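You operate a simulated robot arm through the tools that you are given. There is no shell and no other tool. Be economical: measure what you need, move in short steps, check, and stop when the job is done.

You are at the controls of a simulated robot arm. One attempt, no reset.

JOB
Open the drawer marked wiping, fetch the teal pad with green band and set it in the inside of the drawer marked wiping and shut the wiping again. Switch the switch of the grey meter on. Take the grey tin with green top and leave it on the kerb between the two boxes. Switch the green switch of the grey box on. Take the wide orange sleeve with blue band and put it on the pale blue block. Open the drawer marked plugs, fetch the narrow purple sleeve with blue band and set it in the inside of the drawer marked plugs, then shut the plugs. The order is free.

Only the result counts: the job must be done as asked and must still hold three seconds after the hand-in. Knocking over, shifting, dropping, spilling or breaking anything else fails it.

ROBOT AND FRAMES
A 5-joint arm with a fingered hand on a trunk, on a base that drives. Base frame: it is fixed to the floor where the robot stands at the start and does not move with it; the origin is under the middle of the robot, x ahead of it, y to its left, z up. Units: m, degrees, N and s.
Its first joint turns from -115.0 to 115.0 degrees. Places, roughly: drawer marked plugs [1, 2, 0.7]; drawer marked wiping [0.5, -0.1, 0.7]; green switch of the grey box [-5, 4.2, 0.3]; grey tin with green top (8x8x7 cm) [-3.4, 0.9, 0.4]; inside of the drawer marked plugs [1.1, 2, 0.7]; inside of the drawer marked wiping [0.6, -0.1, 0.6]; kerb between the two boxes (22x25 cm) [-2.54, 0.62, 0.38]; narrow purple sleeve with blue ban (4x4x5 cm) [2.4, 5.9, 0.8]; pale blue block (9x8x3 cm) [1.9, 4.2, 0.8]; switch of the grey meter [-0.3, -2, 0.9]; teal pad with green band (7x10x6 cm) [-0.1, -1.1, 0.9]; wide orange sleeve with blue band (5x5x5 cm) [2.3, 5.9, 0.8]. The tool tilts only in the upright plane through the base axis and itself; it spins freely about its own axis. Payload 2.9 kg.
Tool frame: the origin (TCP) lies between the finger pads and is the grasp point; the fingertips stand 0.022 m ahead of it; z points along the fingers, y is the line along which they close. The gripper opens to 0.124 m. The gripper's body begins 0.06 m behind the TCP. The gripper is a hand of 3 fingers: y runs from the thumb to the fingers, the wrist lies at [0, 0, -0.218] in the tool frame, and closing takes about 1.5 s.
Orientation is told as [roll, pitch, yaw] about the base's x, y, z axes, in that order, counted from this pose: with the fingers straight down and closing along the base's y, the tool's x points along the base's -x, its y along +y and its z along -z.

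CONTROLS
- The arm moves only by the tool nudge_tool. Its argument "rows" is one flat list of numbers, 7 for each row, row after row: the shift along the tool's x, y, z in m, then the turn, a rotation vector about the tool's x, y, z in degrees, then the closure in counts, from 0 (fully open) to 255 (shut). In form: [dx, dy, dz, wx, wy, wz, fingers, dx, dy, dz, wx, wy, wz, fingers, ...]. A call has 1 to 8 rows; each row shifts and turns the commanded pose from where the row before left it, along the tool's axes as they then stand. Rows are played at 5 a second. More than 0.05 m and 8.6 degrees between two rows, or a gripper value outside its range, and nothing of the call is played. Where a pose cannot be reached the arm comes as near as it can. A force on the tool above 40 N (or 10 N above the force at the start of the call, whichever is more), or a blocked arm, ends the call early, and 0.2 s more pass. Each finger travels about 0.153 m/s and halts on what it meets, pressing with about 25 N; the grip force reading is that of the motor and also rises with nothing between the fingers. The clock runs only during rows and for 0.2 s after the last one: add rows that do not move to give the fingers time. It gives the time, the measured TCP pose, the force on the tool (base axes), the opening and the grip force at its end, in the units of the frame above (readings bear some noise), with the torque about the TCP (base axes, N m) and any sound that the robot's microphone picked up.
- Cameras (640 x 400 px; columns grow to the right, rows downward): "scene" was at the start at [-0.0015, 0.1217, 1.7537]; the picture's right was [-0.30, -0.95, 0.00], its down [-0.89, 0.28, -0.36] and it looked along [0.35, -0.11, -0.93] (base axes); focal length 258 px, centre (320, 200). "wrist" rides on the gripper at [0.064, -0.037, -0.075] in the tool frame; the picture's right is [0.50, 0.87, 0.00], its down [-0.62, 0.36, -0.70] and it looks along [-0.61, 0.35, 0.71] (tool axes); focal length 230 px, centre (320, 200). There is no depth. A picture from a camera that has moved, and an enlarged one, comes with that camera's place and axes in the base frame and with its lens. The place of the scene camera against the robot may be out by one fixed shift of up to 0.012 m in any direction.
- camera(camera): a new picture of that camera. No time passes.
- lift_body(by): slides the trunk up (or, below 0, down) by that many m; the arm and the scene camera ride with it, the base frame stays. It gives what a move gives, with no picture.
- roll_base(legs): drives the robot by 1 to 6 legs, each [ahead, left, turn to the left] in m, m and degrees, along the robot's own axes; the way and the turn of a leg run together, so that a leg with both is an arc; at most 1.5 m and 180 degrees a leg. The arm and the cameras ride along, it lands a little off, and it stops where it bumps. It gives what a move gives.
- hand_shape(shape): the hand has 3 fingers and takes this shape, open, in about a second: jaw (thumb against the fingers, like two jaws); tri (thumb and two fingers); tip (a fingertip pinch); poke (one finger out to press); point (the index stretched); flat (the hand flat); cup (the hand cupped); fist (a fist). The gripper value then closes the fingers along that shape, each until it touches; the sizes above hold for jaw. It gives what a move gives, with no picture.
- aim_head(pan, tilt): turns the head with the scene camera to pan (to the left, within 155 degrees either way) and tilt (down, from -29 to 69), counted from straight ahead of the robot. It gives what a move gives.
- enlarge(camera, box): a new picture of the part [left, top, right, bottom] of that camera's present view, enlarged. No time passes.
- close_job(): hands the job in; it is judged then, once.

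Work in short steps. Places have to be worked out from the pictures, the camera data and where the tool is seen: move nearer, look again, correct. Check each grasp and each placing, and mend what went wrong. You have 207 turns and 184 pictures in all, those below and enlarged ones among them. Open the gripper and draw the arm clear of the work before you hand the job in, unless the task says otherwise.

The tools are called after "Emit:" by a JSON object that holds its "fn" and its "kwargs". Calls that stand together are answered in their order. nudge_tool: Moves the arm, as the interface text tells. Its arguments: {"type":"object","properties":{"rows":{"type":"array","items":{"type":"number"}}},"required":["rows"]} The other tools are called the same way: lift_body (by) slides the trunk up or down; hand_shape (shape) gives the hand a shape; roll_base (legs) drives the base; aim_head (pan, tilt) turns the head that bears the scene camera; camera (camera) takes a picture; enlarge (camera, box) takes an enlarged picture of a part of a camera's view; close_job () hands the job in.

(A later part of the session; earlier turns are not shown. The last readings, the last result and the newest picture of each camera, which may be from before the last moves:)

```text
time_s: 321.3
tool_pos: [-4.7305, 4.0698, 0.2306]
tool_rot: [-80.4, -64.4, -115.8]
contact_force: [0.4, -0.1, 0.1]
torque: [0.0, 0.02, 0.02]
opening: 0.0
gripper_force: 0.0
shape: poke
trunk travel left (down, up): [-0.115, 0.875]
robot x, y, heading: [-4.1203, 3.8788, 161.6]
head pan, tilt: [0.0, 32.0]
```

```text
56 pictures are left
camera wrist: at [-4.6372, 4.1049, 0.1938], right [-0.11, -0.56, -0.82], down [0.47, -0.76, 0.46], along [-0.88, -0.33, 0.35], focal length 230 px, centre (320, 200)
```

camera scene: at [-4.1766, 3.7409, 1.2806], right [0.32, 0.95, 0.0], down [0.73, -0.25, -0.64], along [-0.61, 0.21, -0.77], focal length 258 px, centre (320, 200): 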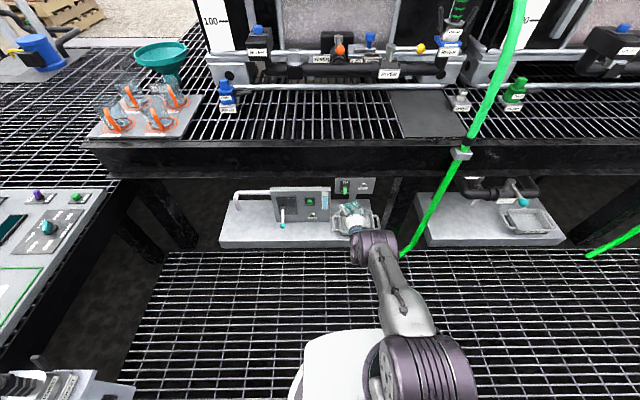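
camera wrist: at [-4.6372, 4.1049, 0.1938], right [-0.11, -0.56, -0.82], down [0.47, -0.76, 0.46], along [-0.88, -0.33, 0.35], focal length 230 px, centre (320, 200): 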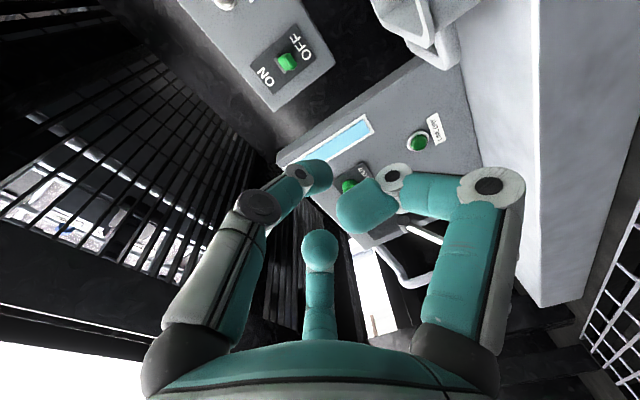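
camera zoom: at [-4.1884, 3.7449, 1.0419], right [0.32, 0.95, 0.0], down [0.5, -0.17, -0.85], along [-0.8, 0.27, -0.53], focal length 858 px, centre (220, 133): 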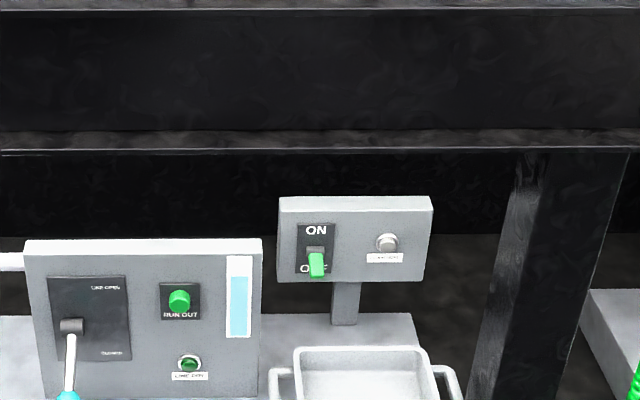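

No tilt now. Lever centre is near (-5.005,4.169,0.256). Lower 1 cm, approach to 8 cm short and look.

Emit:
{"fn": "lift_body", "kwargs": {"by": -0.012}}

Emit:
{"fn": "roll_base", "kwargs": {"legs": [[0.2, -0.008, 0]]}}

Emit:
{"fn": "camera", "kwargs": {"camera": "wrist"}}

Emit:
{"fn": "enlarge", "kwargs": {"camera": "scene", "box": [290, 170, 430, 280]}}

```text
time_s: 321.9
tool_pos: [-4.7308, 4.0706, 0.2176]
tool_rot: [-80.4, -64.5, -115.9]
contact_force: [0.5, -0.7, -0.7]
torque: [0.04, -0.01, 0.02]
opening: 0.0003
gripper_force: 0.0
shape: poke
trunk travel left (down, up): [-0.103, 0.887]
robot x, y, heading: [-4.1182, 3.8773, 161.2]
head pan, tilt: [0.0, 32.0]
```

```text
time_s: 323.5
tool_pos: [-4.9158, 4.1426, 0.2186]
tool_rot: [-80.4, -64.5, -116.0]
contact_force: [0.4, 0.1, -0.5]
torque: [0.0, 0.01, 0.0]
opening: 0.0
gripper_force: 0.1
shape: poke
trunk travel left (down, up): [-0.103, 0.887]
robot x, y, heading: [-4.3032, 3.9526, 161.1]
head pan, tilt: [0.0, 32.0]
```

```text
55 pictures are left
camera wrist: at [-4.8221, 4.1774, 0.1818], right [-0.11, -0.56, -0.82], down [0.47, -0.76, 0.46], along [-0.88, -0.33, 0.35], focal length 230 px, centre (320, 200)
```

wrist: 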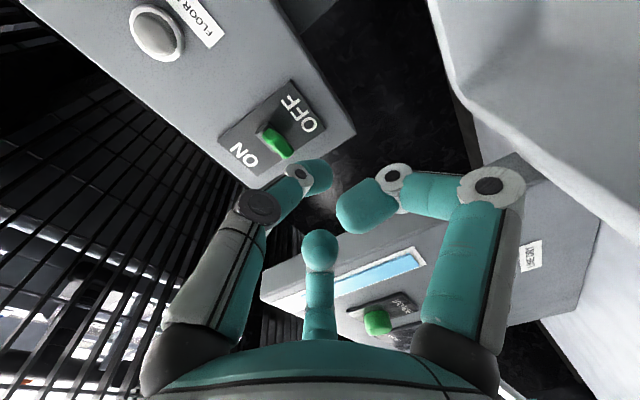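

```text
3.64 times, centred on (360, 225) of scene
camera zoom: at [-4.3738, 3.8168, 1.03], right [0.32, 0.95, 0.0], down [0.5, -0.17, -0.85], along [-0.8, 0.28, -0.53], focal length 936 px, centre (174, 109)
```

zoom: 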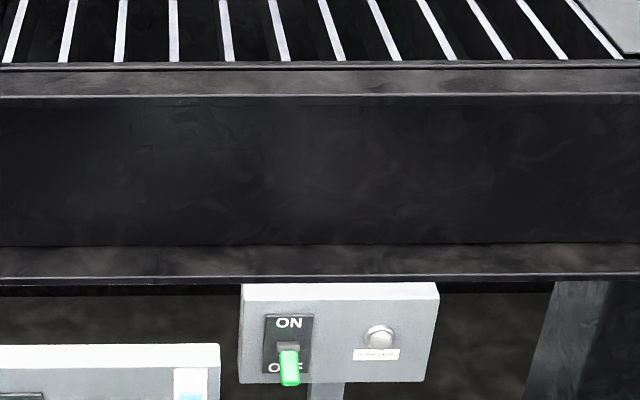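

Emit:
{"fn": "enlarge", "kwargs": {"camera": "wrist", "box": [200, 70, 360, 190]}}

```text
3.33 times, centred on (280, 130) of wrist
camera zoom: at [-4.8221, 4.1774, 0.1818], right [-0.11, -0.56, -0.82], down [0.47, -0.76, 0.46], along [-0.88, -0.33, 0.35], focal length 767 px, centre (453, 433)
```

zoom: 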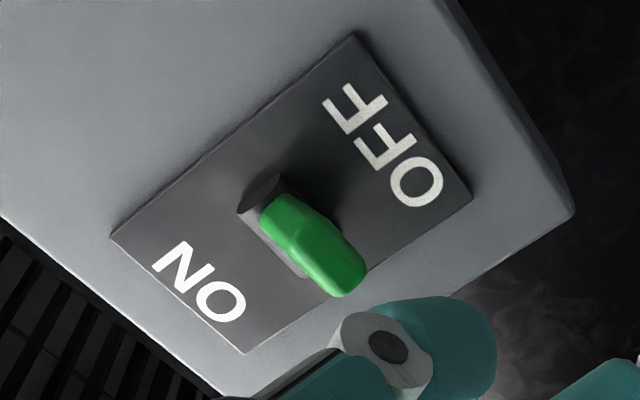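

The lever is a 3.6 cm stick from (-5.025,4.18,0.265) to its tip (-4.993,4.165,0.25). My finger axis is aligned and below it. Advance 0.075 m beneath it.

Emit:
{"fn": "roll_base", "kwargs": {"legs": [[0.075, 0, 0]]}}

Emit:
{"fn": "camera", "kwargs": {"camera": "wrist"}}

Emit:
{"fn": "enlarge", "kwargs": {"camera": "scene", "box": [290, 200, 430, 300]}}

```text
time_s: 324.5
tool_pos: [-4.9877, 4.1657, 0.2184]
tool_rot: [-80.3, -64.5, -115.9]
contact_force: [1.0, 0.2, 1.1]
torque: [-0.01, -0.02, -0.01]
opening: 0.0002
gripper_force: 0.0
shape: poke
trunk travel left (down, up): [-0.103, 0.887]
robot x, y, heading: [-4.3762, 3.9765, 161.0]
head pan, tilt: [0.0, 32.0]
```

```text
52 pictures are left
camera wrist: at [-4.8942, 4.2019, 0.1818], right [-0.11, -0.56, -0.82], down [0.47, -0.76, 0.46], along [-0.88, -0.33, 0.35], focal length 230 px, centre (320, 200)
```

wrist: 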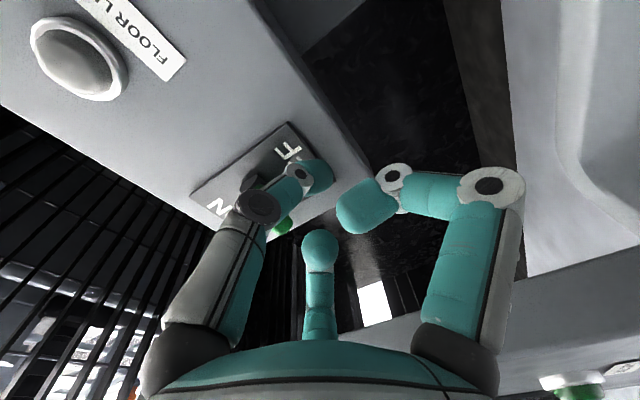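

```text
4.00 times, centred on (360, 250) of scene
camera zoom: at [-4.4457, 3.8415, 1.03], right [0.32, 0.95, 0.0], down [0.5, -0.17, -0.85], along [-0.8, 0.27, -0.53], focal length 1030 px, centre (160, 0)
```

zoom: 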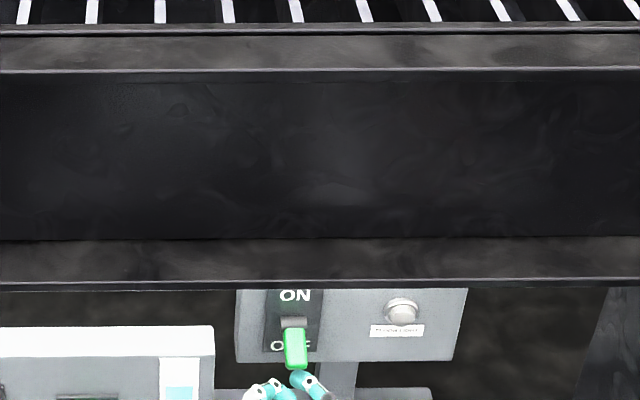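

The fingertip is under the lever. Raise the trunk in steps.

Emit:
{"fn": "lift_body", "kwargs": {"by": 0.02}}

Emit:
{"fn": "lift_body", "kwargs": {"by": 0.015}}

Emit:
{"fn": "enlarge", "kwargs": {"camera": "scene", "box": [290, 200, 430, 300]}}

```text
time_s: 325.2
tool_pos: [-4.9862, 4.1663, 0.2389]
tool_rot: [-80.5, -64.6, -115.9]
contact_force: [0.8, 0.4, 0.3]
torque: [0.0, 0.0, 0.02]
opening: 0.0002
gripper_force: 0.2
shape: poke
trunk travel left (down, up): [-0.123, 0.867]
robot x, y, heading: [-4.3773, 3.9733, 161.1]
head pan, tilt: [0.0, 32.0]
```

```text
time_s: 325.8
tool_pos: [-4.9885, 4.1662, 0.2535]
tool_rot: [-80.4, -64.5, -115.8]
contact_force: [0.2, -1.0, 0.4]
torque: [-0.01, -0.03, 0.02]
opening: 0.0002
gripper_force: 0.1
shape: poke
trunk travel left (down, up): [-0.138, 0.852]
robot x, y, heading: [-4.3774, 3.9765, 161.4]
head pan, tilt: [0.0, 32.0]
```

```text
4.00 times, centred on (360, 250) of scene
camera zoom: at [-4.4458, 3.8415, 1.0651], right [0.32, 0.95, 0.0], down [0.5, -0.17, -0.85], along [-0.8, 0.27, -0.53], focal length 1030 px, centre (160, 0)
```

zoom: 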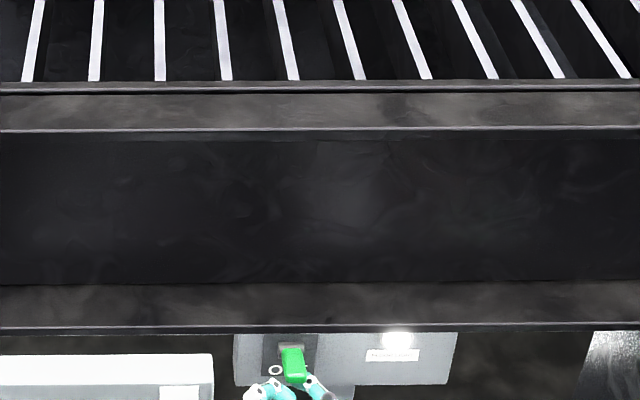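

The lamp has lit up. Raise slightly more to be sure, then back out straight and check.

Emit:
{"fn": "lift_body", "kwargs": {"by": 0.012}}

Emit:
{"fn": "camera", "kwargs": {"camera": "wrist"}}

Emit:
{"fn": "enlarge", "kwargs": {"camera": "scene", "box": [290, 200, 430, 300]}}

```text
time_s: 326.4
tool_pos: [-4.9859, 4.1657, 0.2644]
tool_rot: [-80.1, -64.5, -116.2]
contact_force: [3.2, -0.7, -4.5]
torque: [-0.03, -0.07, -0.02]
opening: 0.0
gripper_force: 0.0
shape: poke
trunk travel left (down, up): [-0.15, 0.84]
robot x, y, heading: [-4.3787, 3.9752, 161.1]
head pan, tilt: [0.0, 32.0]
```

```text
49 pictures are left
camera wrist: at [-4.8938, 4.2017, 0.2279], right [-0.11, -0.56, -0.82], down [0.47, -0.76, 0.46], along [-0.88, -0.33, 0.35], focal length 230 px, centre (320, 200)
```

wrist: 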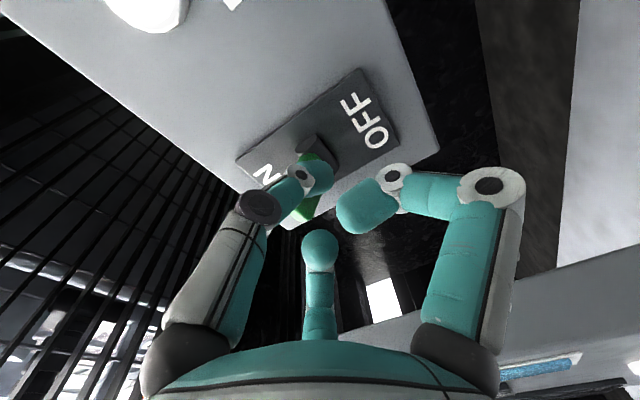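

```text
4.00 times, centred on (360, 250) of scene
camera zoom: at [-4.4462, 3.8416, 1.077], right [0.32, 0.95, 0.0], down [0.5, -0.17, -0.85], along [-0.8, 0.27, -0.53], focal length 1030 px, centre (160, 0)
```

zoom: 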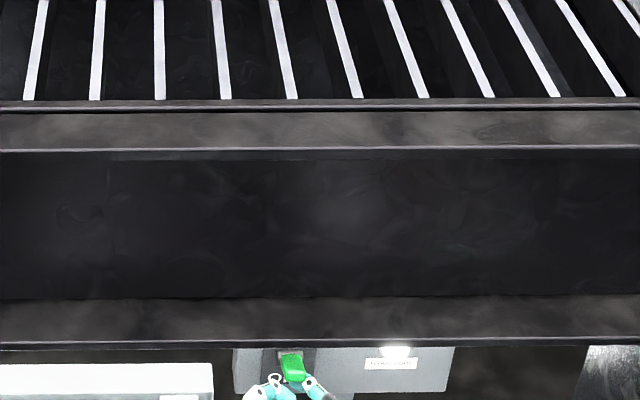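

Lever is at its upper side. Lower slightly and back out.

Emit:
{"fn": "lift_body", "kwargs": {"by": -0.012}}

Emit:
{"fn": "roll_base", "kwargs": {"legs": [[-0.3, 0, 0]]}}

Emit:
{"fn": "enlarge", "kwargs": {"camera": "scene", "box": [270, 150, 430, 260]}}

```text
time_s: 327.0
tool_pos: [-4.9876, 4.1666, 0.2529]
tool_rot: [-80.4, -64.4, -115.9]
contact_force: [0.6, 0.5, -0.2]
torque: [-0.02, 0.02, -0.01]
opening: 0.0002
gripper_force: 0.1
shape: poke
trunk travel left (down, up): [-0.138, 0.852]
robot x, y, heading: [-4.377, 3.9772, 160.9]
head pan, tilt: [0.0, 32.0]
```

```text
time_s: 329.0
tool_pos: [-4.7046, 4.0708, 0.2539]
tool_rot: [-80.4, -64.5, -116.0]
contact_force: [-0.2, -0.2, -0.3]
torque: [0.02, -0.01, -0.01]
opening: 0.0001
gripper_force: 0.1
shape: poke
trunk travel left (down, up): [-0.138, 0.852]
robot x, y, heading: [-4.0959, 3.8774, 160.8]
head pan, tilt: [0.0, 32.0]
```

```text
3.64 times, centred on (350, 205) of scene
camera zoom: at [-4.1632, 3.7445, 1.065], right [0.33, 0.95, 0.0], down [0.5, -0.17, -0.85], along [-0.8, 0.28, -0.53], focal length 936 px, centre (211, 182)
```

zoom: 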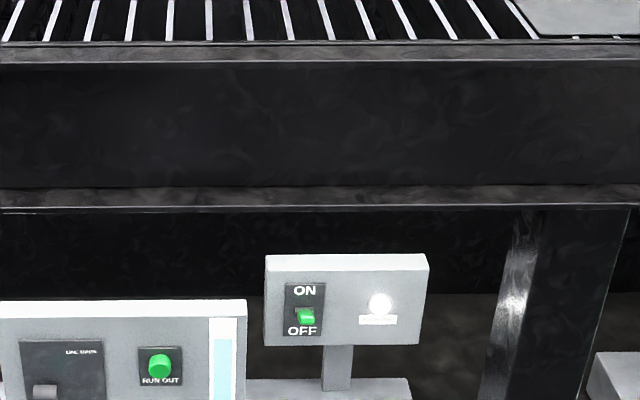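

Green switch is on and its lamp lit. Drive back out of the aisle, raise, and prepare the hand (jaw, vertical closure).

Emit:
{"fn": "roll_base", "kwargs": {"legs": [[-0.4, 0, 0]]}}

Emit:
{"fn": "lift_body", "kwargs": {"by": 0.4}}

Emit:
{"fn": "hand_shape", "kwargs": {"shape": "jaw"}}

Emit:
{"fn": "nudge_tool", "kwargs": {"rows": [0, 0, 0, 0, 0, -8.2, 0, 0, 0, 0, 0, 0, -8.2, 0, 0, 0, 0, 0, 0, -8.2, 0, 0, 0, 0, 0, 0, -8.2, 0, 0, 0, 0, 0, 0, -8.2, 0, 0, 0, 0, 0, 0, -8.2, 0, 0, 0, 0, 0, 0, -8.0, 0]}}

Emit:
{"fn": "roll_base", "kwargs": {"legs": [[-1.2, 0, 0], [-1.2, 0, 0], [-0.9, 0, 0]]}}

Emit:
{"fn": "aim_head", "kwargs": {"pan": -150, "tilt": 25}}

Emit:
{"fn": "camera", "kwargs": {"camera": "scene"}}

```text
time_s: 331.6
tool_pos: [-4.3222, 3.9375, 0.2538]
tool_rot: [-80.4, -64.5, -115.9]
contact_force: [-0.3, -0.8, 0.3]
torque: [-0.02, 0.0, 0.02]
opening: 0.0002
gripper_force: 0.1
shape: poke
trunk travel left (down, up): [-0.138, 0.852]
robot x, y, heading: [-3.7096, 3.7446, 161.0]
head pan, tilt: [0.0, 32.0]
```

```text
time_s: 335.4
tool_pos: [-4.3228, 3.9366, 0.6533]
tool_rot: [-80.4, -64.4, -115.7]
contact_force: [-0.8, 0.6, 0.3]
torque: [0.02, -0.02, 0.0]
opening: 0.0001
gripper_force: 0.1
shape: poke
trunk travel left (down, up): [-0.538, 0.452]
robot x, y, heading: [-3.7084, 3.747, 161.2]
head pan, tilt: [0.0, 32.0]
```

```text
time_s: 336.3
tool_pos: [-4.3224, 3.9365, 0.6533]
tool_rot: [-80.4, -64.5, -115.8]
contact_force: [0.0, -0.6, 0.2]
torque: [0.02, 0.03, 0.0]
opening: 0.1237
gripper_force: 0.0
shape: jaw
trunk travel left (down, up): [-0.538, 0.452]
robot x, y, heading: [-3.7124, 3.7483, 161.2]
head pan, tilt: [0.0, 32.0]
```

```text
time_s: 337.9
tool_pos: [-4.3238, 3.9362, 0.6547]
tool_rot: [-85.8, -7.6, -107.6]
contact_force: [0.1, -0.2, 0.2]
torque: [0.01, 0.0, 0.0]
opening: 0.1239
gripper_force: 0.1
shape: jaw
trunk travel left (down, up): [-0.538, 0.452]
robot x, y, heading: [-3.7135, 3.7466, 161.3]
head pan, tilt: [0.0, 32.0]
```

```text
time_s: 354.1
tool_pos: [-1.1826, 2.8685, 0.6537]
tool_rot: [-85.8, -7.6, -108.8]
contact_force: [-0.4, -0.8, -0.2]
torque: [0.02, 0.01, 0.03]
opening: 0.1241
gripper_force: 0.0
shape: jaw
trunk travel left (down, up): [-0.538, 0.452]
robot x, y, heading: [-0.5748, 2.6681, 160.4]
head pan, tilt: [0.0, 32.0]
```

```text
time_s: 356.4
tool_pos: [-1.1816, 2.8685, 0.6532]
tool_rot: [-85.7, -7.5, -108.8]
contact_force: [-0.4, -0.7, -0.3]
torque: [-0.02, -0.06, 0.01]
opening: 0.1239
gripper_force: 0.0
shape: jaw
trunk travel left (down, up): [-0.538, 0.452]
robot x, y, heading: [-0.5778, 2.6674, 160.0]
head pan, tilt: [-150.0, 25.0]
```

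```text
46 pictures are left
camera scene: at [-0.4712, 2.5199, 1.4761], right [0.18, -0.98, 0.0], down [-0.42, -0.07, -0.91], along [0.89, 0.16, -0.42], focal length 258 px, centre (320, 200)
```

scene: 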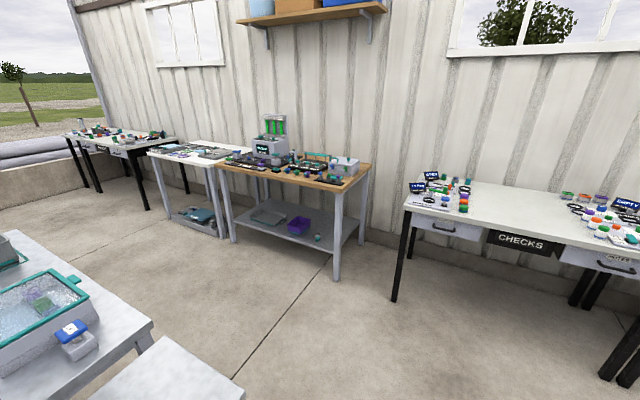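

Emit:
{"fn": "enlarge", "kwargs": {"camera": "scene", "box": [395, 165, 520, 260]}}

```text
4.21 times, centred on (458, 212) of scene
camera zoom: at [-0.4712, 2.5199, 1.4761], right [0.18, -0.98, 0.0], down [-0.42, -0.07, -0.91], along [0.89, 0.16, -0.42], focal length 1084 px, centre (-259, 147)
```

zoom: 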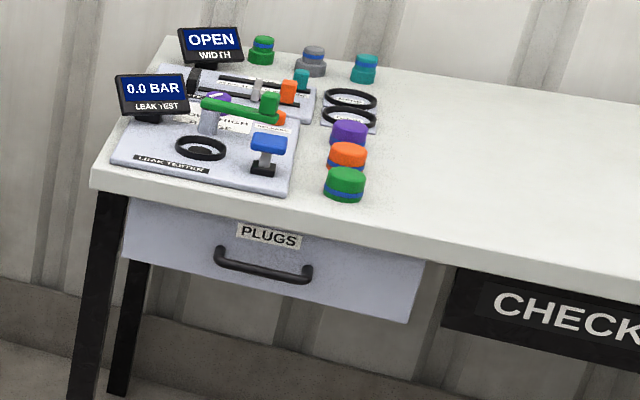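

The PLUGS drawer is the left one. Turn around counter-clockwise and drive up to it.

Emit:
{"fn": "roll_base", "kwargs": {"legs": [[0, 0, 180], [0, 0, 3], [0.7, -0.17, 0]]}}

Emit:
{"fn": "aim_head", "kwargs": {"pan": 0, "tilt": 40}}

Emit:
{"fn": "camera", "kwargs": {"camera": "scene"}}

Emit:
{"fn": "camera", "kwargs": {"camera": "wrist"}}

```text
time_s: 368.0
tool_pos: [0.6212, 2.0471, 0.6535]
tool_rot: [-85.8, -7.6, 70.1]
contact_force: [-0.3, -0.2, -0.8]
torque: [-0.03, -0.02, 0.01]
opening: 0.1238
gripper_force: 0.0
shape: jaw
trunk travel left (down, up): [-0.538, 0.452]
robot x, y, heading: [0.0169, 2.2648, -20.9]
head pan, tilt: [-150.0, 25.0]
```

```text
time_s: 370.3
tool_pos: [0.6227, 2.047, 0.6536]
tool_rot: [-85.8, -7.6, 70.2]
contact_force: [-0.1, 0.9, 0.8]
torque: [0.02, -0.02, -0.01]
opening: 0.1239
gripper_force: 0.1
shape: jaw
trunk travel left (down, up): [-0.538, 0.452]
robot x, y, heading: [0.0168, 2.2616, -21.0]
head pan, tilt: [0.0, 40.0]
```

```text
44 pictures are left
camera scene: at [0.0986, 2.3813, 1.4528], right [-0.36, -0.93, 0.0], down [-0.6, 0.23, -0.77], along [0.71, -0.28, -0.64], focal length 258 px, centre (320, 200)
```

scene: 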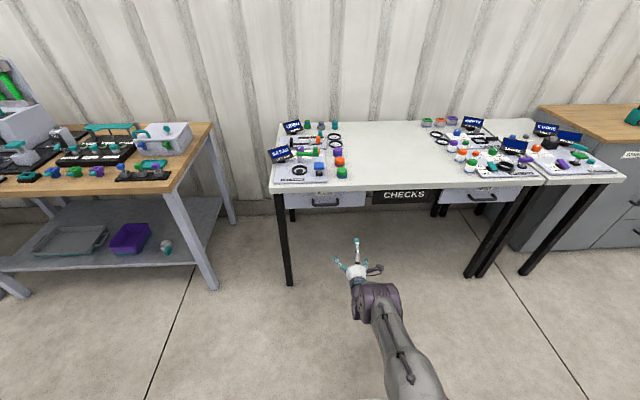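

```text
43 pictures are left
camera wrist: at [0.5315, 2.0074, 0.6871], right [-0.19, -0.34, -0.92], down [-0.46, 0.86, -0.22], along [0.87, 0.38, -0.32], focal length 230 px, centre (320, 200)
```

wrist: 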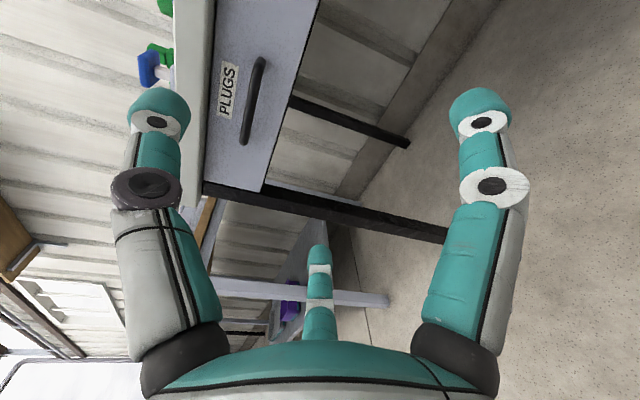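

Handle centre ≈ (0.907,2.048,0.702). Correct heading, height and lateral, then approach short.

Emit:
{"fn": "lift_body", "kwargs": {"by": 0.049}}

Emit:
{"fn": "roll_base", "kwargs": {"legs": [[0, 0, 4.5], [0, 0.032, 0], [0.2, 0, 0]]}}

Emit:
{"fn": "camera", "kwargs": {"camera": "wrist"}}

```text
time_s: 371.2
tool_pos: [0.6227, 2.0466, 0.7016]
tool_rot: [-85.8, -7.6, 70.1]
contact_force: [-0.1, 0.1, 0.1]
torque: [0.01, 0.0, 0.01]
opening: 0.1236
gripper_force: 0.0
shape: jaw
trunk travel left (down, up): [-0.587, 0.403]
robot x, y, heading: [0.0196, 2.2613, -21.1]
head pan, tilt: [0.0, 40.0]
```

```text
time_s: 373.8
tool_pos: [0.8438, 2.0681, 0.7017]
tool_rot: [-85.8, -7.6, 74.7]
contact_force: [-0.4, -0.1, -0.4]
torque: [0.02, 0.02, 0.0]
opening: 0.1239
gripper_force: 0.1
shape: jaw
trunk travel left (down, up): [-0.587, 0.403]
robot x, y, heading: [0.226, 2.2329, -16.2]
head pan, tilt: [0.0, 40.0]
```

```text
42 pictures are left
camera wrist: at [0.7566, 2.0213, 0.7355], right [-0.16, -0.35, -0.92], down [-0.53, 0.82, -0.22], along [0.83, 0.45, -0.32], focal length 230 px, centre (320, 200)
```

wrist: 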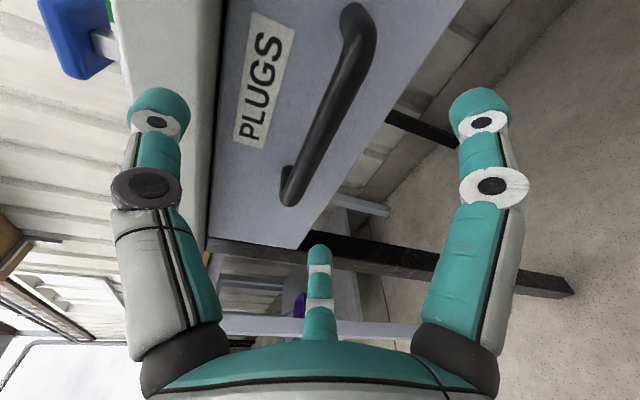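

Aligned; advance 0.06 m and close.

Emit:
{"fn": "roll_base", "kwargs": {"legs": [[0.06, 0, 0]]}}

Emit:
{"fn": "nudge_tool", "kwargs": {"rows": [0, 0, 0, 0, 0, 0, 120, 0, 0, 0, 0, 0, 0, 180, 0, 0, 0, 0, 0, 0, 255, 0, 0, 0, 0, 0, 0, 255, 0, 0, 0, 0, 0, 0, 255, 0, 0, 0, 0, 0, 0, 255, 0, 0, 0, 0, 0, 0, 255]}}

Emit:
{"fn": "camera", "kwargs": {"camera": "wrist"}}

```text
time_s: 374.7
tool_pos: [0.8688, 2.0616, 0.6982]
tool_rot: [-85.2, -7.6, 74.7]
contact_force: [-5.2, 2.0, 2.5]
torque: [-0.14, -0.43, -0.09]
opening: 0.1243
gripper_force: 0.1
shape: jaw
trunk travel left (down, up): [-0.587, 0.403]
robot x, y, heading: [0.2516, 2.2229, -16.4]
head pan, tilt: [0.0, 40.0]
stopped in leg 1: the force on the tool passed its limit at 70 N (the readings are from after the stop); the commanded pose is now the measured one
```

```text
time_s: 376.3
tool_pos: [0.8708, 2.061, 0.6962]
tool_rot: [-85.0, -7.6, 74.8]
contact_force: [2.7, -1.7, -6.4]
torque: [-0.06, 0.08, -0.02]
opening: 0.0123
gripper_force: 25.2
shape: jaw
trunk travel left (down, up): [-0.587, 0.403]
robot x, y, heading: [0.2549, 2.2253, -16.4]
head pan, tilt: [0.0, 40.0]
```

```text
41 pictures are left
camera wrist: at [0.7847, 2.0135, 0.7304], right [-0.17, -0.35, -0.92], down [-0.53, 0.82, -0.21], along [0.83, 0.45, -0.33], focal length 230 px, centre (320, 200)
```

wrist: 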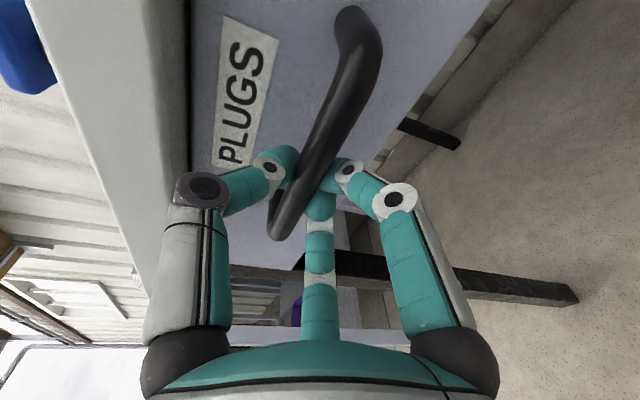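

The thumb met the table edge, but the fingers hold the bar. Pull back gently.

Emit:
{"fn": "roll_base", "kwargs": {"legs": [[-0.08, 0, 0]]}}

Emit:
{"fn": "camera", "kwargs": {"camera": "wrist"}}

```text
time_s: 377.3
tool_pos: [0.7951, 2.0843, 0.6963]
tool_rot: [-85.0, -7.5, 74.7]
contact_force: [2.8, 6.0, -8.6]
torque: [-0.13, 0.15, 0.11]
opening: 0.012
gripper_force: 25.5
shape: jaw
trunk travel left (down, up): [-0.587, 0.403]
robot x, y, heading: [0.1787, 2.243, -16.4]
head pan, tilt: [0.0, 40.0]
```

```text
40 pictures are left
camera wrist: at [0.7089, 2.0376, 0.7306], right [-0.17, -0.35, -0.92], down [-0.53, 0.82, -0.21], along [0.83, 0.46, -0.33], focal length 230 px, centre (320, 200)
```

wrist: 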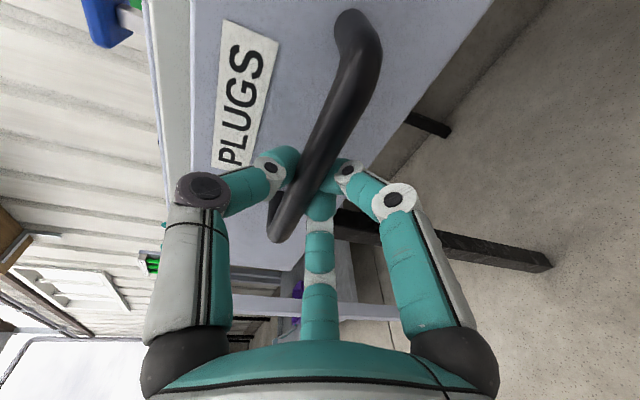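

The drawer comes along. Pull a further 0.13 m and look.

Emit:
{"fn": "roll_base", "kwargs": {"legs": [[-0.13, 0, 0]]}}

Emit:
{"fn": "camera", "kwargs": {"camera": "scene"}}

```text
time_s: 378.6
tool_pos: [0.669, 2.1204, 0.6974]
tool_rot: [-85.2, -7.6, 74.6]
contact_force: [0.2, -1.2, 1.7]
torque: [0.0, -0.02, 0.02]
opening: 0.0094
gripper_force: 24.9
shape: jaw
trunk travel left (down, up): [-0.587, 0.403]
robot x, y, heading: [0.0536, 2.2832, -16.3]
head pan, tilt: [0.0, 40.0]
```

```text
39 pictures are left
camera scene: at [0.1216, 2.4089, 1.5019], right [-0.28, -0.96, 0.0], down [-0.62, 0.18, -0.77], along [0.74, -0.22, -0.64], focal length 258 px, centre (320, 200)
```

scene: 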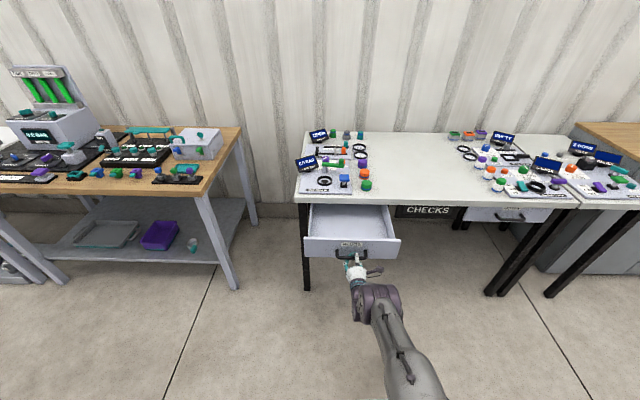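

Drawer open 0.2 m. Release and back away, then raise and turn the tool downward for the sleeves.

Emit:
{"fn": "nudge_tool", "kwargs": {"rows": [0, 0, 0, 0, 0, 0, 0, 0, 0, 0, 0, 0, 0, 0, 0, 0, 0, 0, 0, 0, 0, 0, 0, 0, 0, 0, 0, 0, 0, 0, 0, 0, 0, 0, 0, 0, 0, 0, 0, 0, 0, 0]}}

Emit:
{"fn": "roll_base", "kwargs": {"legs": [[-0.3, 0, 0]]}}

Emit:
{"fn": "lift_body", "kwargs": {"by": 0.39}}

Emit:
{"fn": "nudge_tool", "kwargs": {"rows": [0, 0, 0, 0, 0, 8.2, 0, 0, 0, 0, 0, 0, 8.2, 0, 0, 0, 0, 0, 0, 8.2, 0, 0, 0, 0, 0, 0, 8.2, 0, 0, 0, 0, 0, 0, 8.2, 0, 0, 0, 0, 0, 0, 8.2, 0, 0, 0, 0, 0, 0, 8.2, 0, 0, 0, 0, 0, 0, 8.2, 0]}}

Emit:
{"fn": "nudge_tool", "kwargs": {"rows": [0, 0, 0, 0, 0, 8.2, 0, 0, 0, 0, 0, 0, 8.2, 0, 0, 0, -0.03, 0, 8.4, 0, 0, 0, 0, -0.03, 0, 8.4, 0, 0, 0, 0, -0.03, 0, 8.4, 0, 0, 0, 0, -0.03, 0, 8.4, 0, 0, 0, 0, -0.03, 0, 8.4, 0, 0]}}

Emit:
{"fn": "nudge_tool", "kwargs": {"rows": [0, 0, 0, 0, 8.4, 0, 0, 0, 0, 0, 0, 8.4, 0, 0, 0, 0, 0, 0, 8.4, 0, 0, 0, 0, 0, 0, 8.4, 0, 0, 0, 0, 0, 0, 8.4, 0, 0]}}

```text
time_s: 380.0
tool_pos: [0.6679, 2.1181, 0.6974]
tool_rot: [-85.1, -7.6, 74.7]
contact_force: [0.0, 0.2, -0.3]
torque: [-0.03, 0.01, 0.04]
opening: 0.1239
gripper_force: 0.0
shape: jaw
trunk travel left (down, up): [-0.587, 0.403]
robot x, y, heading: [0.0506, 2.282, -16.4]
head pan, tilt: [0.0, 40.0]
```

```text
time_s: 382.1
tool_pos: [0.3796, 2.2046, 0.6962]
tool_rot: [-85.3, -7.6, 74.6]
contact_force: [-0.4, 0.5, 0.3]
torque: [-0.04, -0.02, 0.0]
opening: 0.1237
gripper_force: 0.0
shape: jaw
trunk travel left (down, up): [-0.587, 0.403]
robot x, y, heading: [-0.2356, 2.3681, -16.4]
head pan, tilt: [0.0, 40.0]
```

```text
time_s: 385.8
tool_pos: [0.3816, 2.2029, 1.0873]
tool_rot: [-85.1, -7.7, 74.7]
contact_force: [-0.3, 0.1, 0.5]
torque: [0.0, -0.03, -0.01]
opening: 0.1241
gripper_force: 0.1
shape: jaw
trunk travel left (down, up): [-0.977, 0.013]
robot x, y, heading: [-0.2352, 2.3668, -16.7]
head pan, tilt: [0.0, 40.0]
```

```text
time_s: 387.6
tool_pos: [0.3805, 2.2048, 1.0874]
tool_rot: [-73.5, -72.7, 59.6]
contact_force: [0.2, -0.1, 0.3]
torque: [0.02, 0.0, 0.01]
opening: 0.1237
gripper_force: 0.1
shape: jaw
trunk travel left (down, up): [-0.977, 0.013]
robot x, y, heading: [-0.2315, 2.3685, -16.3]
head pan, tilt: [0.0, 40.0]
```

```text
time_s: 389.2
tool_pos: [0.2468, 2.2386, 1.1427]
tool_rot: [-0.3, -43.1, -14.4]
contact_force: [0.2, 0.2, 0.8]
torque: [0.0, -0.01, -0.04]
opening: 0.1239
gripper_force: 0.1
shape: jaw
trunk travel left (down, up): [-0.977, 0.013]
robot x, y, heading: [-0.2372, 2.3675, -16.5]
head pan, tilt: [0.0, 40.0]
```

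```text
time_s: 390.4
tool_pos: [0.2493, 2.2374, 1.1411]
tool_rot: [0.1, -1.0, -14.7]
contact_force: [-0.9, -0.2, 0.4]
torque: [-0.03, 0.03, 0.05]
opening: 0.1236
gripper_force: 0.1
shape: jaw
trunk travel left (down, up): [-0.977, 0.013]
robot x, y, heading: [-0.2369, 2.3676, -16.5]
head pan, tilt: [0.0, 40.0]
```

Drive out and along the benches toward the sleeves' table, in the corridor between bench and stool.

Emit:
{"fn": "roll_base", "kwargs": {"legs": [[0.35, 0, 0], [0.4, 0.5, 0], [0, 1.4, 0], [0, 1.4, 0]]}}

Emit:
{"fn": "aim_head", "kwargs": {"pan": 15, "tilt": 35}}

Emit:
{"fn": "camera", "kwargs": {"camera": "scene"}}

```text
time_s: 408.7
tool_pos: [1.9385, 5.0849, 1.1414]
tool_rot: [-0.1, -1.2, -17.2]
contact_force: [0.4, -0.7, 1.0]
torque: [-0.04, -0.02, 0.01]
opening: 0.1236
gripper_force: 0.0
shape: jaw
trunk travel left (down, up): [-0.977, 0.013]
robot x, y, heading: [1.4602, 5.2337, -19.0]
head pan, tilt: [0.0, 40.0]
```

```text
time_s: 409.5
tool_pos: [1.9371, 5.084, 1.1413]
tool_rot: [-0.1, -1.2, -17.2]
contact_force: [0.1, 0.2, 0.5]
torque: [-0.01, -0.02, -0.01]
opening: 0.1238
gripper_force: 0.2
shape: jaw
trunk travel left (down, up): [-0.977, 0.013]
robot x, y, heading: [1.4623, 5.2344, -19.0]
head pan, tilt: [15.0, 35.0]
```

```text
38 pictures are left
camera scene: at [1.5429, 5.3794, 1.8993], right [-0.07, -1.0, 0.0], down [-0.57, 0.04, -0.82], along [0.82, -0.06, -0.57], focal length 258 px, centre (320, 200)
```

scene: 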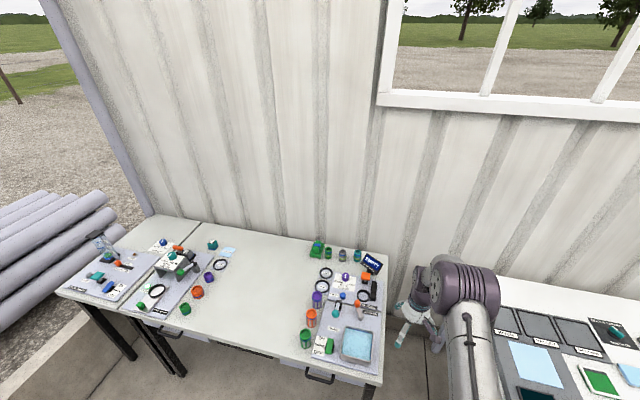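

Emit:
{"fn": "enlarge", "kwargs": {"camera": "scene", "box": [130, 225, 250, 325]}}

```text
4.00 times, centred on (190, 275) of scene
camera zoom: at [1.5429, 5.3794, 1.8993], right [-0.07, -1.0, 0.0], down [-0.57, 0.04, -0.82], along [0.82, -0.06, -0.57], focal length 1030 px, centre (840, -100)
```

zoom: 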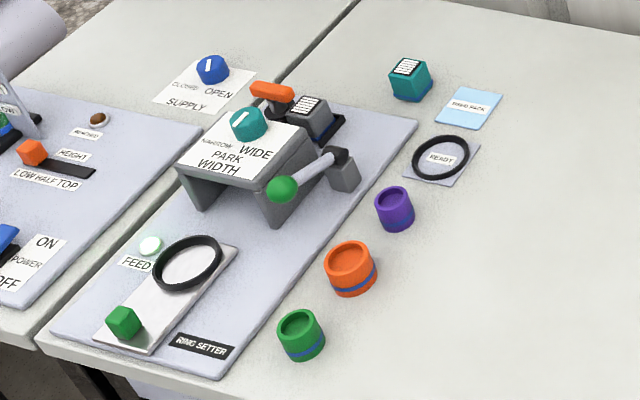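

Orange sleeve at about (2.37,5.92), purple at (2.45,5.89), in a row along my heading. Drive left to them.

Emit:
{"fn": "roll_base", "kwargs": {"legs": [[0, 0.92, 1.5], [0.06, 0, 0]]}}

Emit:
{"fn": "lift_body", "kwargs": {"by": -0.15}}

Emit:
{"fn": "camera", "kwargs": {"camera": "wrist"}}

```text
time_s: 414.9
tool_pos: [2.2762, 5.9622, 1.1429]
tool_rot: [0.0, -1.4, -14.8]
contact_force: [0.2, -0.4, 0.5]
torque: [-0.01, 0.0, 0.01]
opening: 0.1241
gripper_force: 0.1
shape: jaw
trunk travel left (down, up): [-0.977, 0.013]
robot x, y, heading: [1.7949, 6.0918, -16.4]
head pan, tilt: [15.0, 35.0]
```

```text
time_s: 416.6
tool_pos: [2.2808, 5.96, 0.9908]
tool_rot: [-0.1, -1.2, -14.8]
contact_force: [0.4, 0.0, -0.8]
torque: [0.02, 0.01, 0.0]
opening: 0.124
gripper_force: 0.2
shape: jaw
trunk travel left (down, up): [-0.827, 0.163]
robot x, y, heading: [1.7955, 6.0923, -16.6]
head pan, tilt: [15.0, 35.0]
```

```text
36 pictures are left
camera wrist: at [2.2082, 5.9428, 1.0649], right [-0.26, 0.96, -0.01], down [0.67, 0.19, 0.71], along [0.69, 0.18, -0.7], focal length 230 px, centre (320, 200)
```

wrist: 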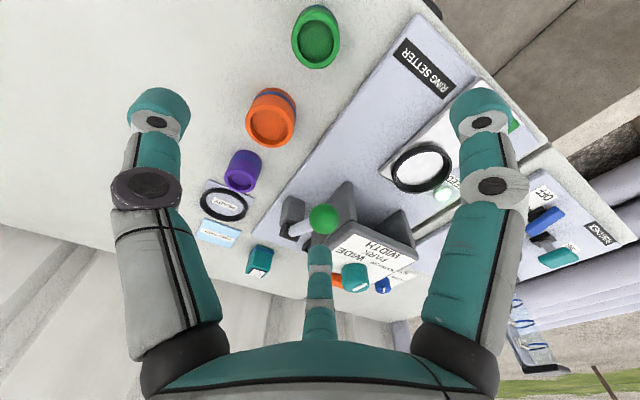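

Move over the orange sleeve, lower a bit, and take a second wrist view to triangulate.

Emit:
{"fn": "roll_base", "kwargs": {"legs": [[0.075, -0.018, 0]]}}

Emit:
{"fn": "lift_body", "kwargs": {"by": -0.05}}

Emit:
{"fn": "camera", "kwargs": {"camera": "wrist"}}

```text
time_s: 417.7
tool_pos: [2.3477, 5.9229, 0.9916]
tool_rot: [-0.1, -1.1, -14.8]
contact_force: [-0.4, -1.0, -0.2]
torque: [0.01, 0.04, -0.01]
opening: 0.1238
gripper_force: 0.1
shape: jaw
trunk travel left (down, up): [-0.827, 0.163]
robot x, y, heading: [1.8634, 6.0561, -16.4]
head pan, tilt: [15.0, 35.0]
```

```text
time_s: 418.6
tool_pos: [2.3458, 5.9227, 0.9414]
tool_rot: [0.0, -1.2, -14.8]
contact_force: [0.3, -0.2, -0.1]
torque: [0.0, 0.01, 0.02]
opening: 0.1237
gripper_force: 0.0
shape: jaw
trunk travel left (down, up): [-0.777, 0.213]
robot x, y, heading: [1.865, 6.0539, -16.6]
head pan, tilt: [15.0, 35.0]
```

```text
35 pictures are left
camera wrist: at [2.274, 5.9047, 1.0151], right [-0.26, 0.96, -0.01], down [0.67, 0.19, 0.71], along [0.69, 0.18, -0.7], focal length 230 px, centre (320, 200)
```

wrist: 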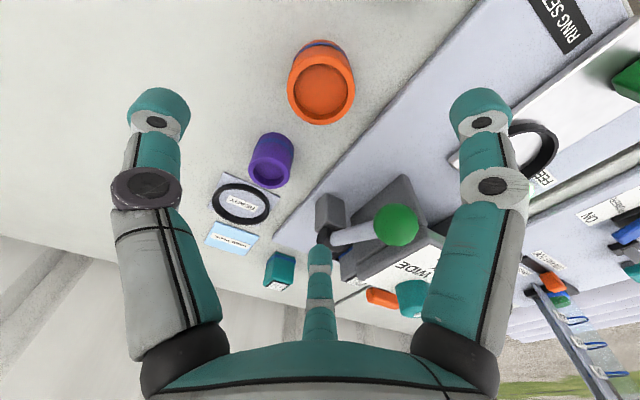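

Orange top at (2.337,5.921,0.839). Shift, pre-close, lower and grip.

Emit:
{"fn": "nudge_tool", "kwargs": {"rows": [0.0085, -0.003, 0, 0, 1.2, 0, 40, 0, 0, 0, 0, 0, 0, 65, 0, 0, 0, 0, 0, 0, 65]}}

Emit:
{"fn": "lift_body", "kwargs": {"by": -0.08}}

Emit:
{"fn": "camera", "kwargs": {"camera": "wrist"}}

```text
time_s: 419.4
tool_pos: [2.3382, 5.9235, 0.9412]
tool_rot: [0.0, 0.0, -14.8]
contact_force: [0.2, -0.1, 0.7]
torque: [0.0, 0.0, -0.03]
opening: 0.0928
gripper_force: 0.0
shape: jaw
trunk travel left (down, up): [-0.777, 0.213]
robot x, y, heading: [1.8626, 6.0511, -16.6]
head pan, tilt: [15.0, 35.0]
```

```text
time_s: 420.6
tool_pos: [2.3373, 5.924, 0.8614]
tool_rot: [0.1, 0.0, -14.9]
contact_force: [0.4, -0.6, -0.6]
torque: [-0.03, -0.02, -0.02]
opening: 0.0927
gripper_force: 0.1
shape: jaw
trunk travel left (down, up): [-0.697, 0.293]
robot x, y, heading: [1.8635, 6.0502, -16.5]
head pan, tilt: [15.0, 35.0]
```

```text
34 pictures are left
camera wrist: at [2.2669, 5.9038, 0.9362], right [-0.26, 0.96, 0.0], down [0.69, 0.19, 0.7], along [0.68, 0.18, -0.71], focal length 230 px, centre (320, 200)
```

wrist: 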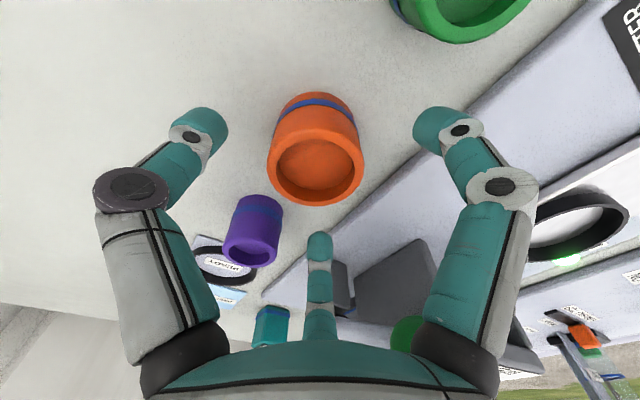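

Perfectly centred. Lower and close.

Emit:
{"fn": "lift_body", "kwargs": {"by": -0.042}}

Emit:
{"fn": "nudge_tool", "kwargs": {"rows": [0, 0, 0, 0, 0, 0, 100, 0, 0, 0, 0, 0, 0, 140, 0, 0, 0, 0, 0, 0, 190, 0, 0, 0, 0, 0, 0, 255, 0, 0, 0, 0, 0, 0, 255, 0, 0, 0, 0, 0, 0, 255]}}

Emit:
{"fn": "lift_body", "kwargs": {"by": 0.12}}

Emit:
{"fn": "camera", "kwargs": {"camera": "wrist"}}

```text
time_s: 421.4
tool_pos: [2.3375, 5.9236, 0.8217]
tool_rot: [-0.1, -0.2, -14.8]
contact_force: [1.5, 0.4, 23.1]
torque: [0.4, 0.03, -0.17]
opening: 0.0907
gripper_force: 0.1
shape: jaw
trunk travel left (down, up): [-0.655, 0.335]
robot x, y, heading: [1.8608, 6.0523, -16.3]
head pan, tilt: [15.0, 35.0]
```

```text
time_s: 422.8
tool_pos: [2.3354, 5.9228, 0.8201]
tool_rot: [0.0, -0.1, -14.8]
contact_force: [-2.2, -0.1, 24.6]
torque: [-0.71, 0.23, -0.11]
opening: 0.0499
gripper_force: 25.1
shape: jaw
trunk travel left (down, up): [-0.655, 0.335]
robot x, y, heading: [1.8621, 6.0578, -16.5]
head pan, tilt: [15.0, 35.0]
```

```text
time_s: 424.3
tool_pos: [2.3378, 5.9222, 0.9379]
tool_rot: [0.1, 0.0, -14.8]
contact_force: [0.6, -0.5, 0.1]
torque: [0.0, 0.01, 0.01]
opening: 0.0492
gripper_force: 25.2
shape: jaw
trunk travel left (down, up): [-0.775, 0.215]
robot x, y, heading: [1.8614, 6.0517, -16.6]
head pan, tilt: [15.0, 35.0]
```

```text
33 pictures are left
camera wrist: at [2.267, 5.9038, 1.0141], right [-0.26, 0.96, 0.0], down [0.69, 0.19, 0.7], along [0.68, 0.18, -0.71], focal length 230 px, centre (320, 200)
```

wrist: 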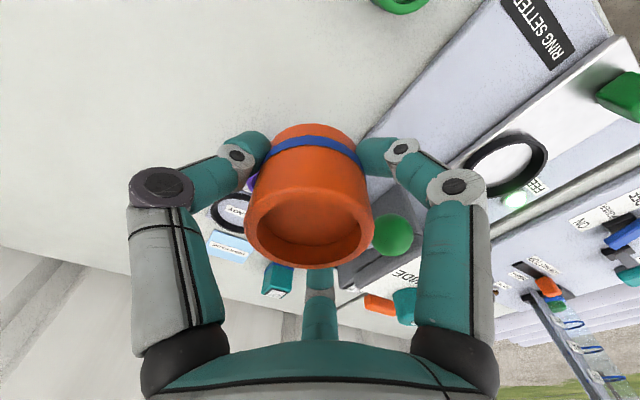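

Orange sleeve is held. Raise, back off and drive right to the block's table.

Emit:
{"fn": "lift_body", "kwargs": {"by": 0.2}}

Emit:
{"fn": "roll_base", "kwargs": {"legs": [[-0.35, 0, 0], [0, -1.3, 0], [0, -0.45, 0]]}}

Emit:
{"fn": "aim_head", "kwargs": {"pan": 0, "tilt": 40}}

Emit:
{"fn": "camera", "kwargs": {"camera": "scene"}}

```text
time_s: 426.5
tool_pos: [2.3381, 5.9219, 1.1383]
tool_rot: [0.0, 0.0, -14.8]
contact_force: [0.3, 0.7, -0.8]
torque: [0.01, 0.0, -0.03]
opening: 0.0493
gripper_force: 25.1
shape: jaw
trunk travel left (down, up): [-0.975, 0.015]
robot x, y, heading: [1.862, 6.053, -16.5]
head pan, tilt: [15.0, 35.0]
```

```text
time_s: 437.0
tool_pos: [1.5181, 4.3841, 1.1393]
tool_rot: [0.1, 0.1, -15.0]
contact_force: [-0.1, -0.3, -0.4]
torque: [-0.01, -0.03, 0.01]
opening: 0.0493
gripper_force: 25.3
shape: jaw
trunk travel left (down, up): [-0.975, 0.015]
robot x, y, heading: [1.0416, 4.511, -16.8]
head pan, tilt: [15.0, 35.0]
```

```text
time_s: 437.7
tool_pos: [1.5189, 4.3832, 1.1389]
tool_rot: [0.1, 0.0, -15.2]
contact_force: [0.7, -0.1, -1.3]
torque: [0.03, 0.04, 0.02]
opening: 0.0493
gripper_force: 25.0
shape: jaw
trunk travel left (down, up): [-0.975, 0.015]
robot x, y, heading: [1.0442, 4.5155, -17.1]
head pan, tilt: [0.0, 40.0]
```

```text
32 pictures are left
camera scene: at [1.1148, 4.6399, 1.8899], right [-0.29, -0.96, 0.0], down [-0.62, 0.19, -0.77], along [0.73, -0.22, -0.64], focal length 258 px, centre (320, 200)
```

scene: 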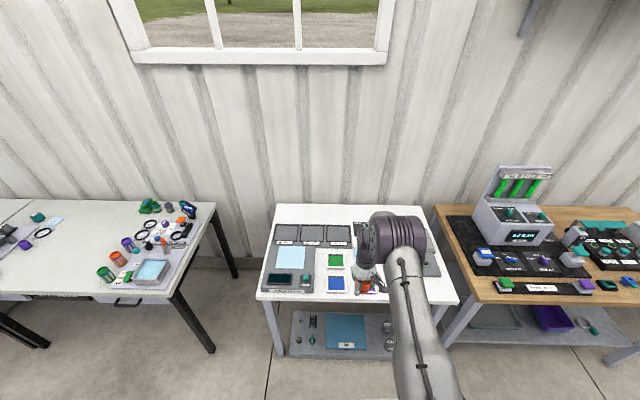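

Emit:
{"fn": "enlarge", "kwargs": {"camera": "scene", "box": [255, 205, 445, 310]}}

Emit:
{"fn": "camera", "kwargs": {"camera": "wrist"}}

```text
3.37 times, centred on (350, 258) of scene
camera zoom: at [1.1148, 4.6399, 1.8899], right [-0.29, -0.96, 0.0], down [-0.62, 0.19, -0.77], along [0.73, -0.22, -0.64], focal length 868 px, centre (219, 6)
```

zoom: 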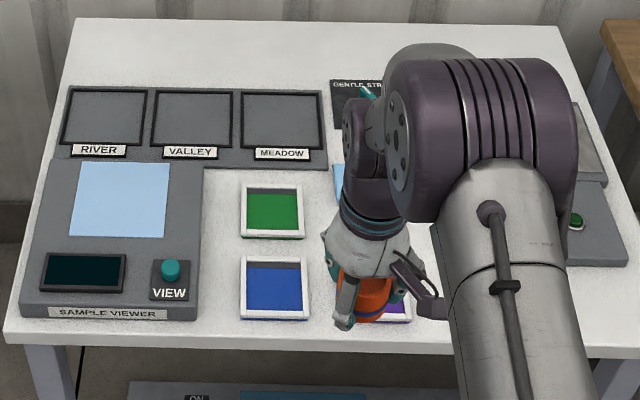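

```text
30 pictures are left
camera wrist: at [1.4474, 4.3637, 1.2141], right [-0.26, 0.97, 0.0], down [0.69, 0.18, 0.7], along [0.68, 0.18, -0.71], focal length 230 px, centre (320, 200)
```

wrist: 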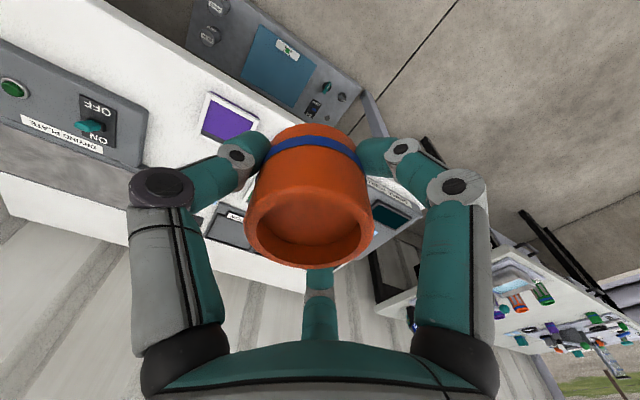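

The block is hidden behind the arm. Shift left 0.25 m for a clear view.

Emit:
{"fn": "roll_base", "kwargs": {"legs": [[0, 0.25, 0]]}}

Emit:
{"fn": "enlarge", "kwargs": {"camera": "scene", "box": [340, 190, 500, 290]}}

```text
time_s: 439.6
tool_pos: [1.5895, 4.6211, 1.14]
tool_rot: [0.0, 0.1, -14.9]
contact_force: [-0.3, 0.7, -1.3]
torque: [0.0, 0.0, -0.01]
opening: 0.0492
gripper_force: 25.1
shape: jaw
trunk travel left (down, up): [-0.975, 0.015]
robot x, y, heading: [1.1158, 4.7529, -16.7]
head pan, tilt: [0.0, 40.0]
```

```text
4.00 times, centred on (420, 240) of scene
camera zoom: at [1.1862, 4.8775, 1.8899], right [-0.29, -0.96, 0.0], down [-0.62, 0.19, -0.77], along [0.73, -0.22, -0.64], focal length 1030 px, centre (-80, 40)
```

zoom: 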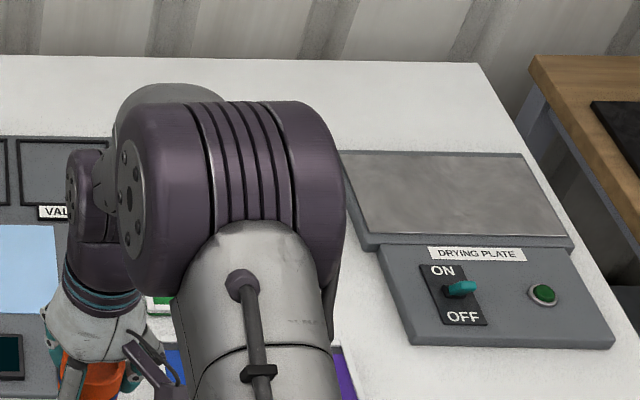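

Still hidden; move right 0.5 m so the block appears left of the arm.

Emit:
{"fn": "roll_base", "kwargs": {"legs": [[0, -0.52, 0]]}}

Emit:
{"fn": "enlarge", "kwargs": {"camera": "scene", "box": [220, 190, 400, 300]}}

```text
time_s: 442.6
tool_pos: [1.4337, 4.1094, 1.1391]
tool_rot: [0.1, 0.0, -15.3]
contact_force: [0.9, 0.4, -1.2]
torque: [-0.06, 0.01, -0.02]
opening: 0.0492
gripper_force: 25.4
shape: jaw
trunk travel left (down, up): [-0.975, 0.015]
robot x, y, heading: [0.9601, 4.2419, -17.3]
head pan, tilt: [0.0, 40.0]
```

```text
3.56 times, centred on (310, 245) of scene
camera zoom: at [1.0327, 4.3699, 1.8897], right [-0.29, -0.96, 0.0], down [-0.61, 0.19, -0.77], along [0.73, -0.23, -0.64], focal length 916 px, centre (356, 40)
```

zoom: 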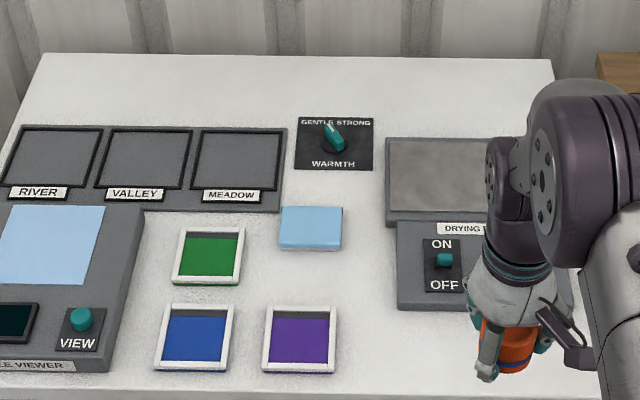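

Block top near (1.865,4.176). Move toward it and view with the wrist camera.

Emit:
{"fn": "roll_base", "kwargs": {"legs": [[0, 0.19, 0], [0.37, 0, 0]]}}

Emit:
{"fn": "lift_body", "kwargs": {"by": -0.1}}

Emit:
{"fn": "camera", "kwargs": {"camera": "wrist"}}

```text
time_s: 446.2
tool_pos: [1.8453, 4.1802, 1.1397]
tool_rot: [0.1, -0.1, -15.6]
contact_force: [-0.5, 0.1, -0.8]
torque: [-0.01, -0.01, 0.0]
opening: 0.0491
gripper_force: 24.7
shape: jaw
trunk travel left (down, up): [-0.975, 0.015]
robot x, y, heading: [1.3712, 4.3174, -17.1]
head pan, tilt: [0.0, 40.0]
```

```text
time_s: 447.5
tool_pos: [1.8466, 4.179, 1.0393]
tool_rot: [-0.1, 0.0, -15.6]
contact_force: [0.3, -0.1, -0.4]
torque: [-0.01, 0.02, 0.03]
opening: 0.0494
gripper_force: 25.3
shape: jaw
trunk travel left (down, up): [-0.875, 0.115]
robot x, y, heading: [1.3725, 4.3183, -17.4]
head pan, tilt: [0.0, 40.0]
```

```text
27 pictures are left
camera wrist: at [1.7747, 4.1611, 1.1141], right [-0.25, 0.97, 0.0], down [0.69, 0.18, 0.7], along [0.68, 0.17, -0.71], focal length 230 px, centre (320, 200)
```

wrist: 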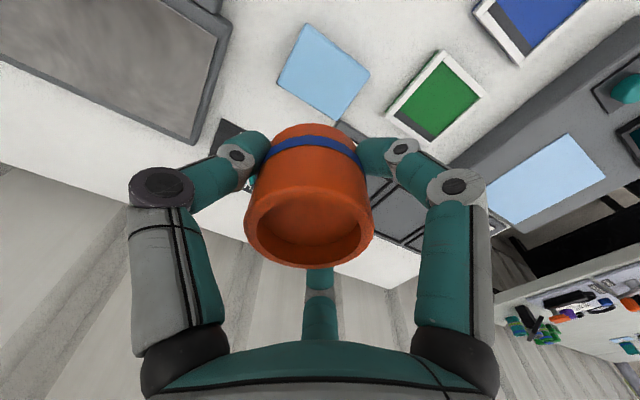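

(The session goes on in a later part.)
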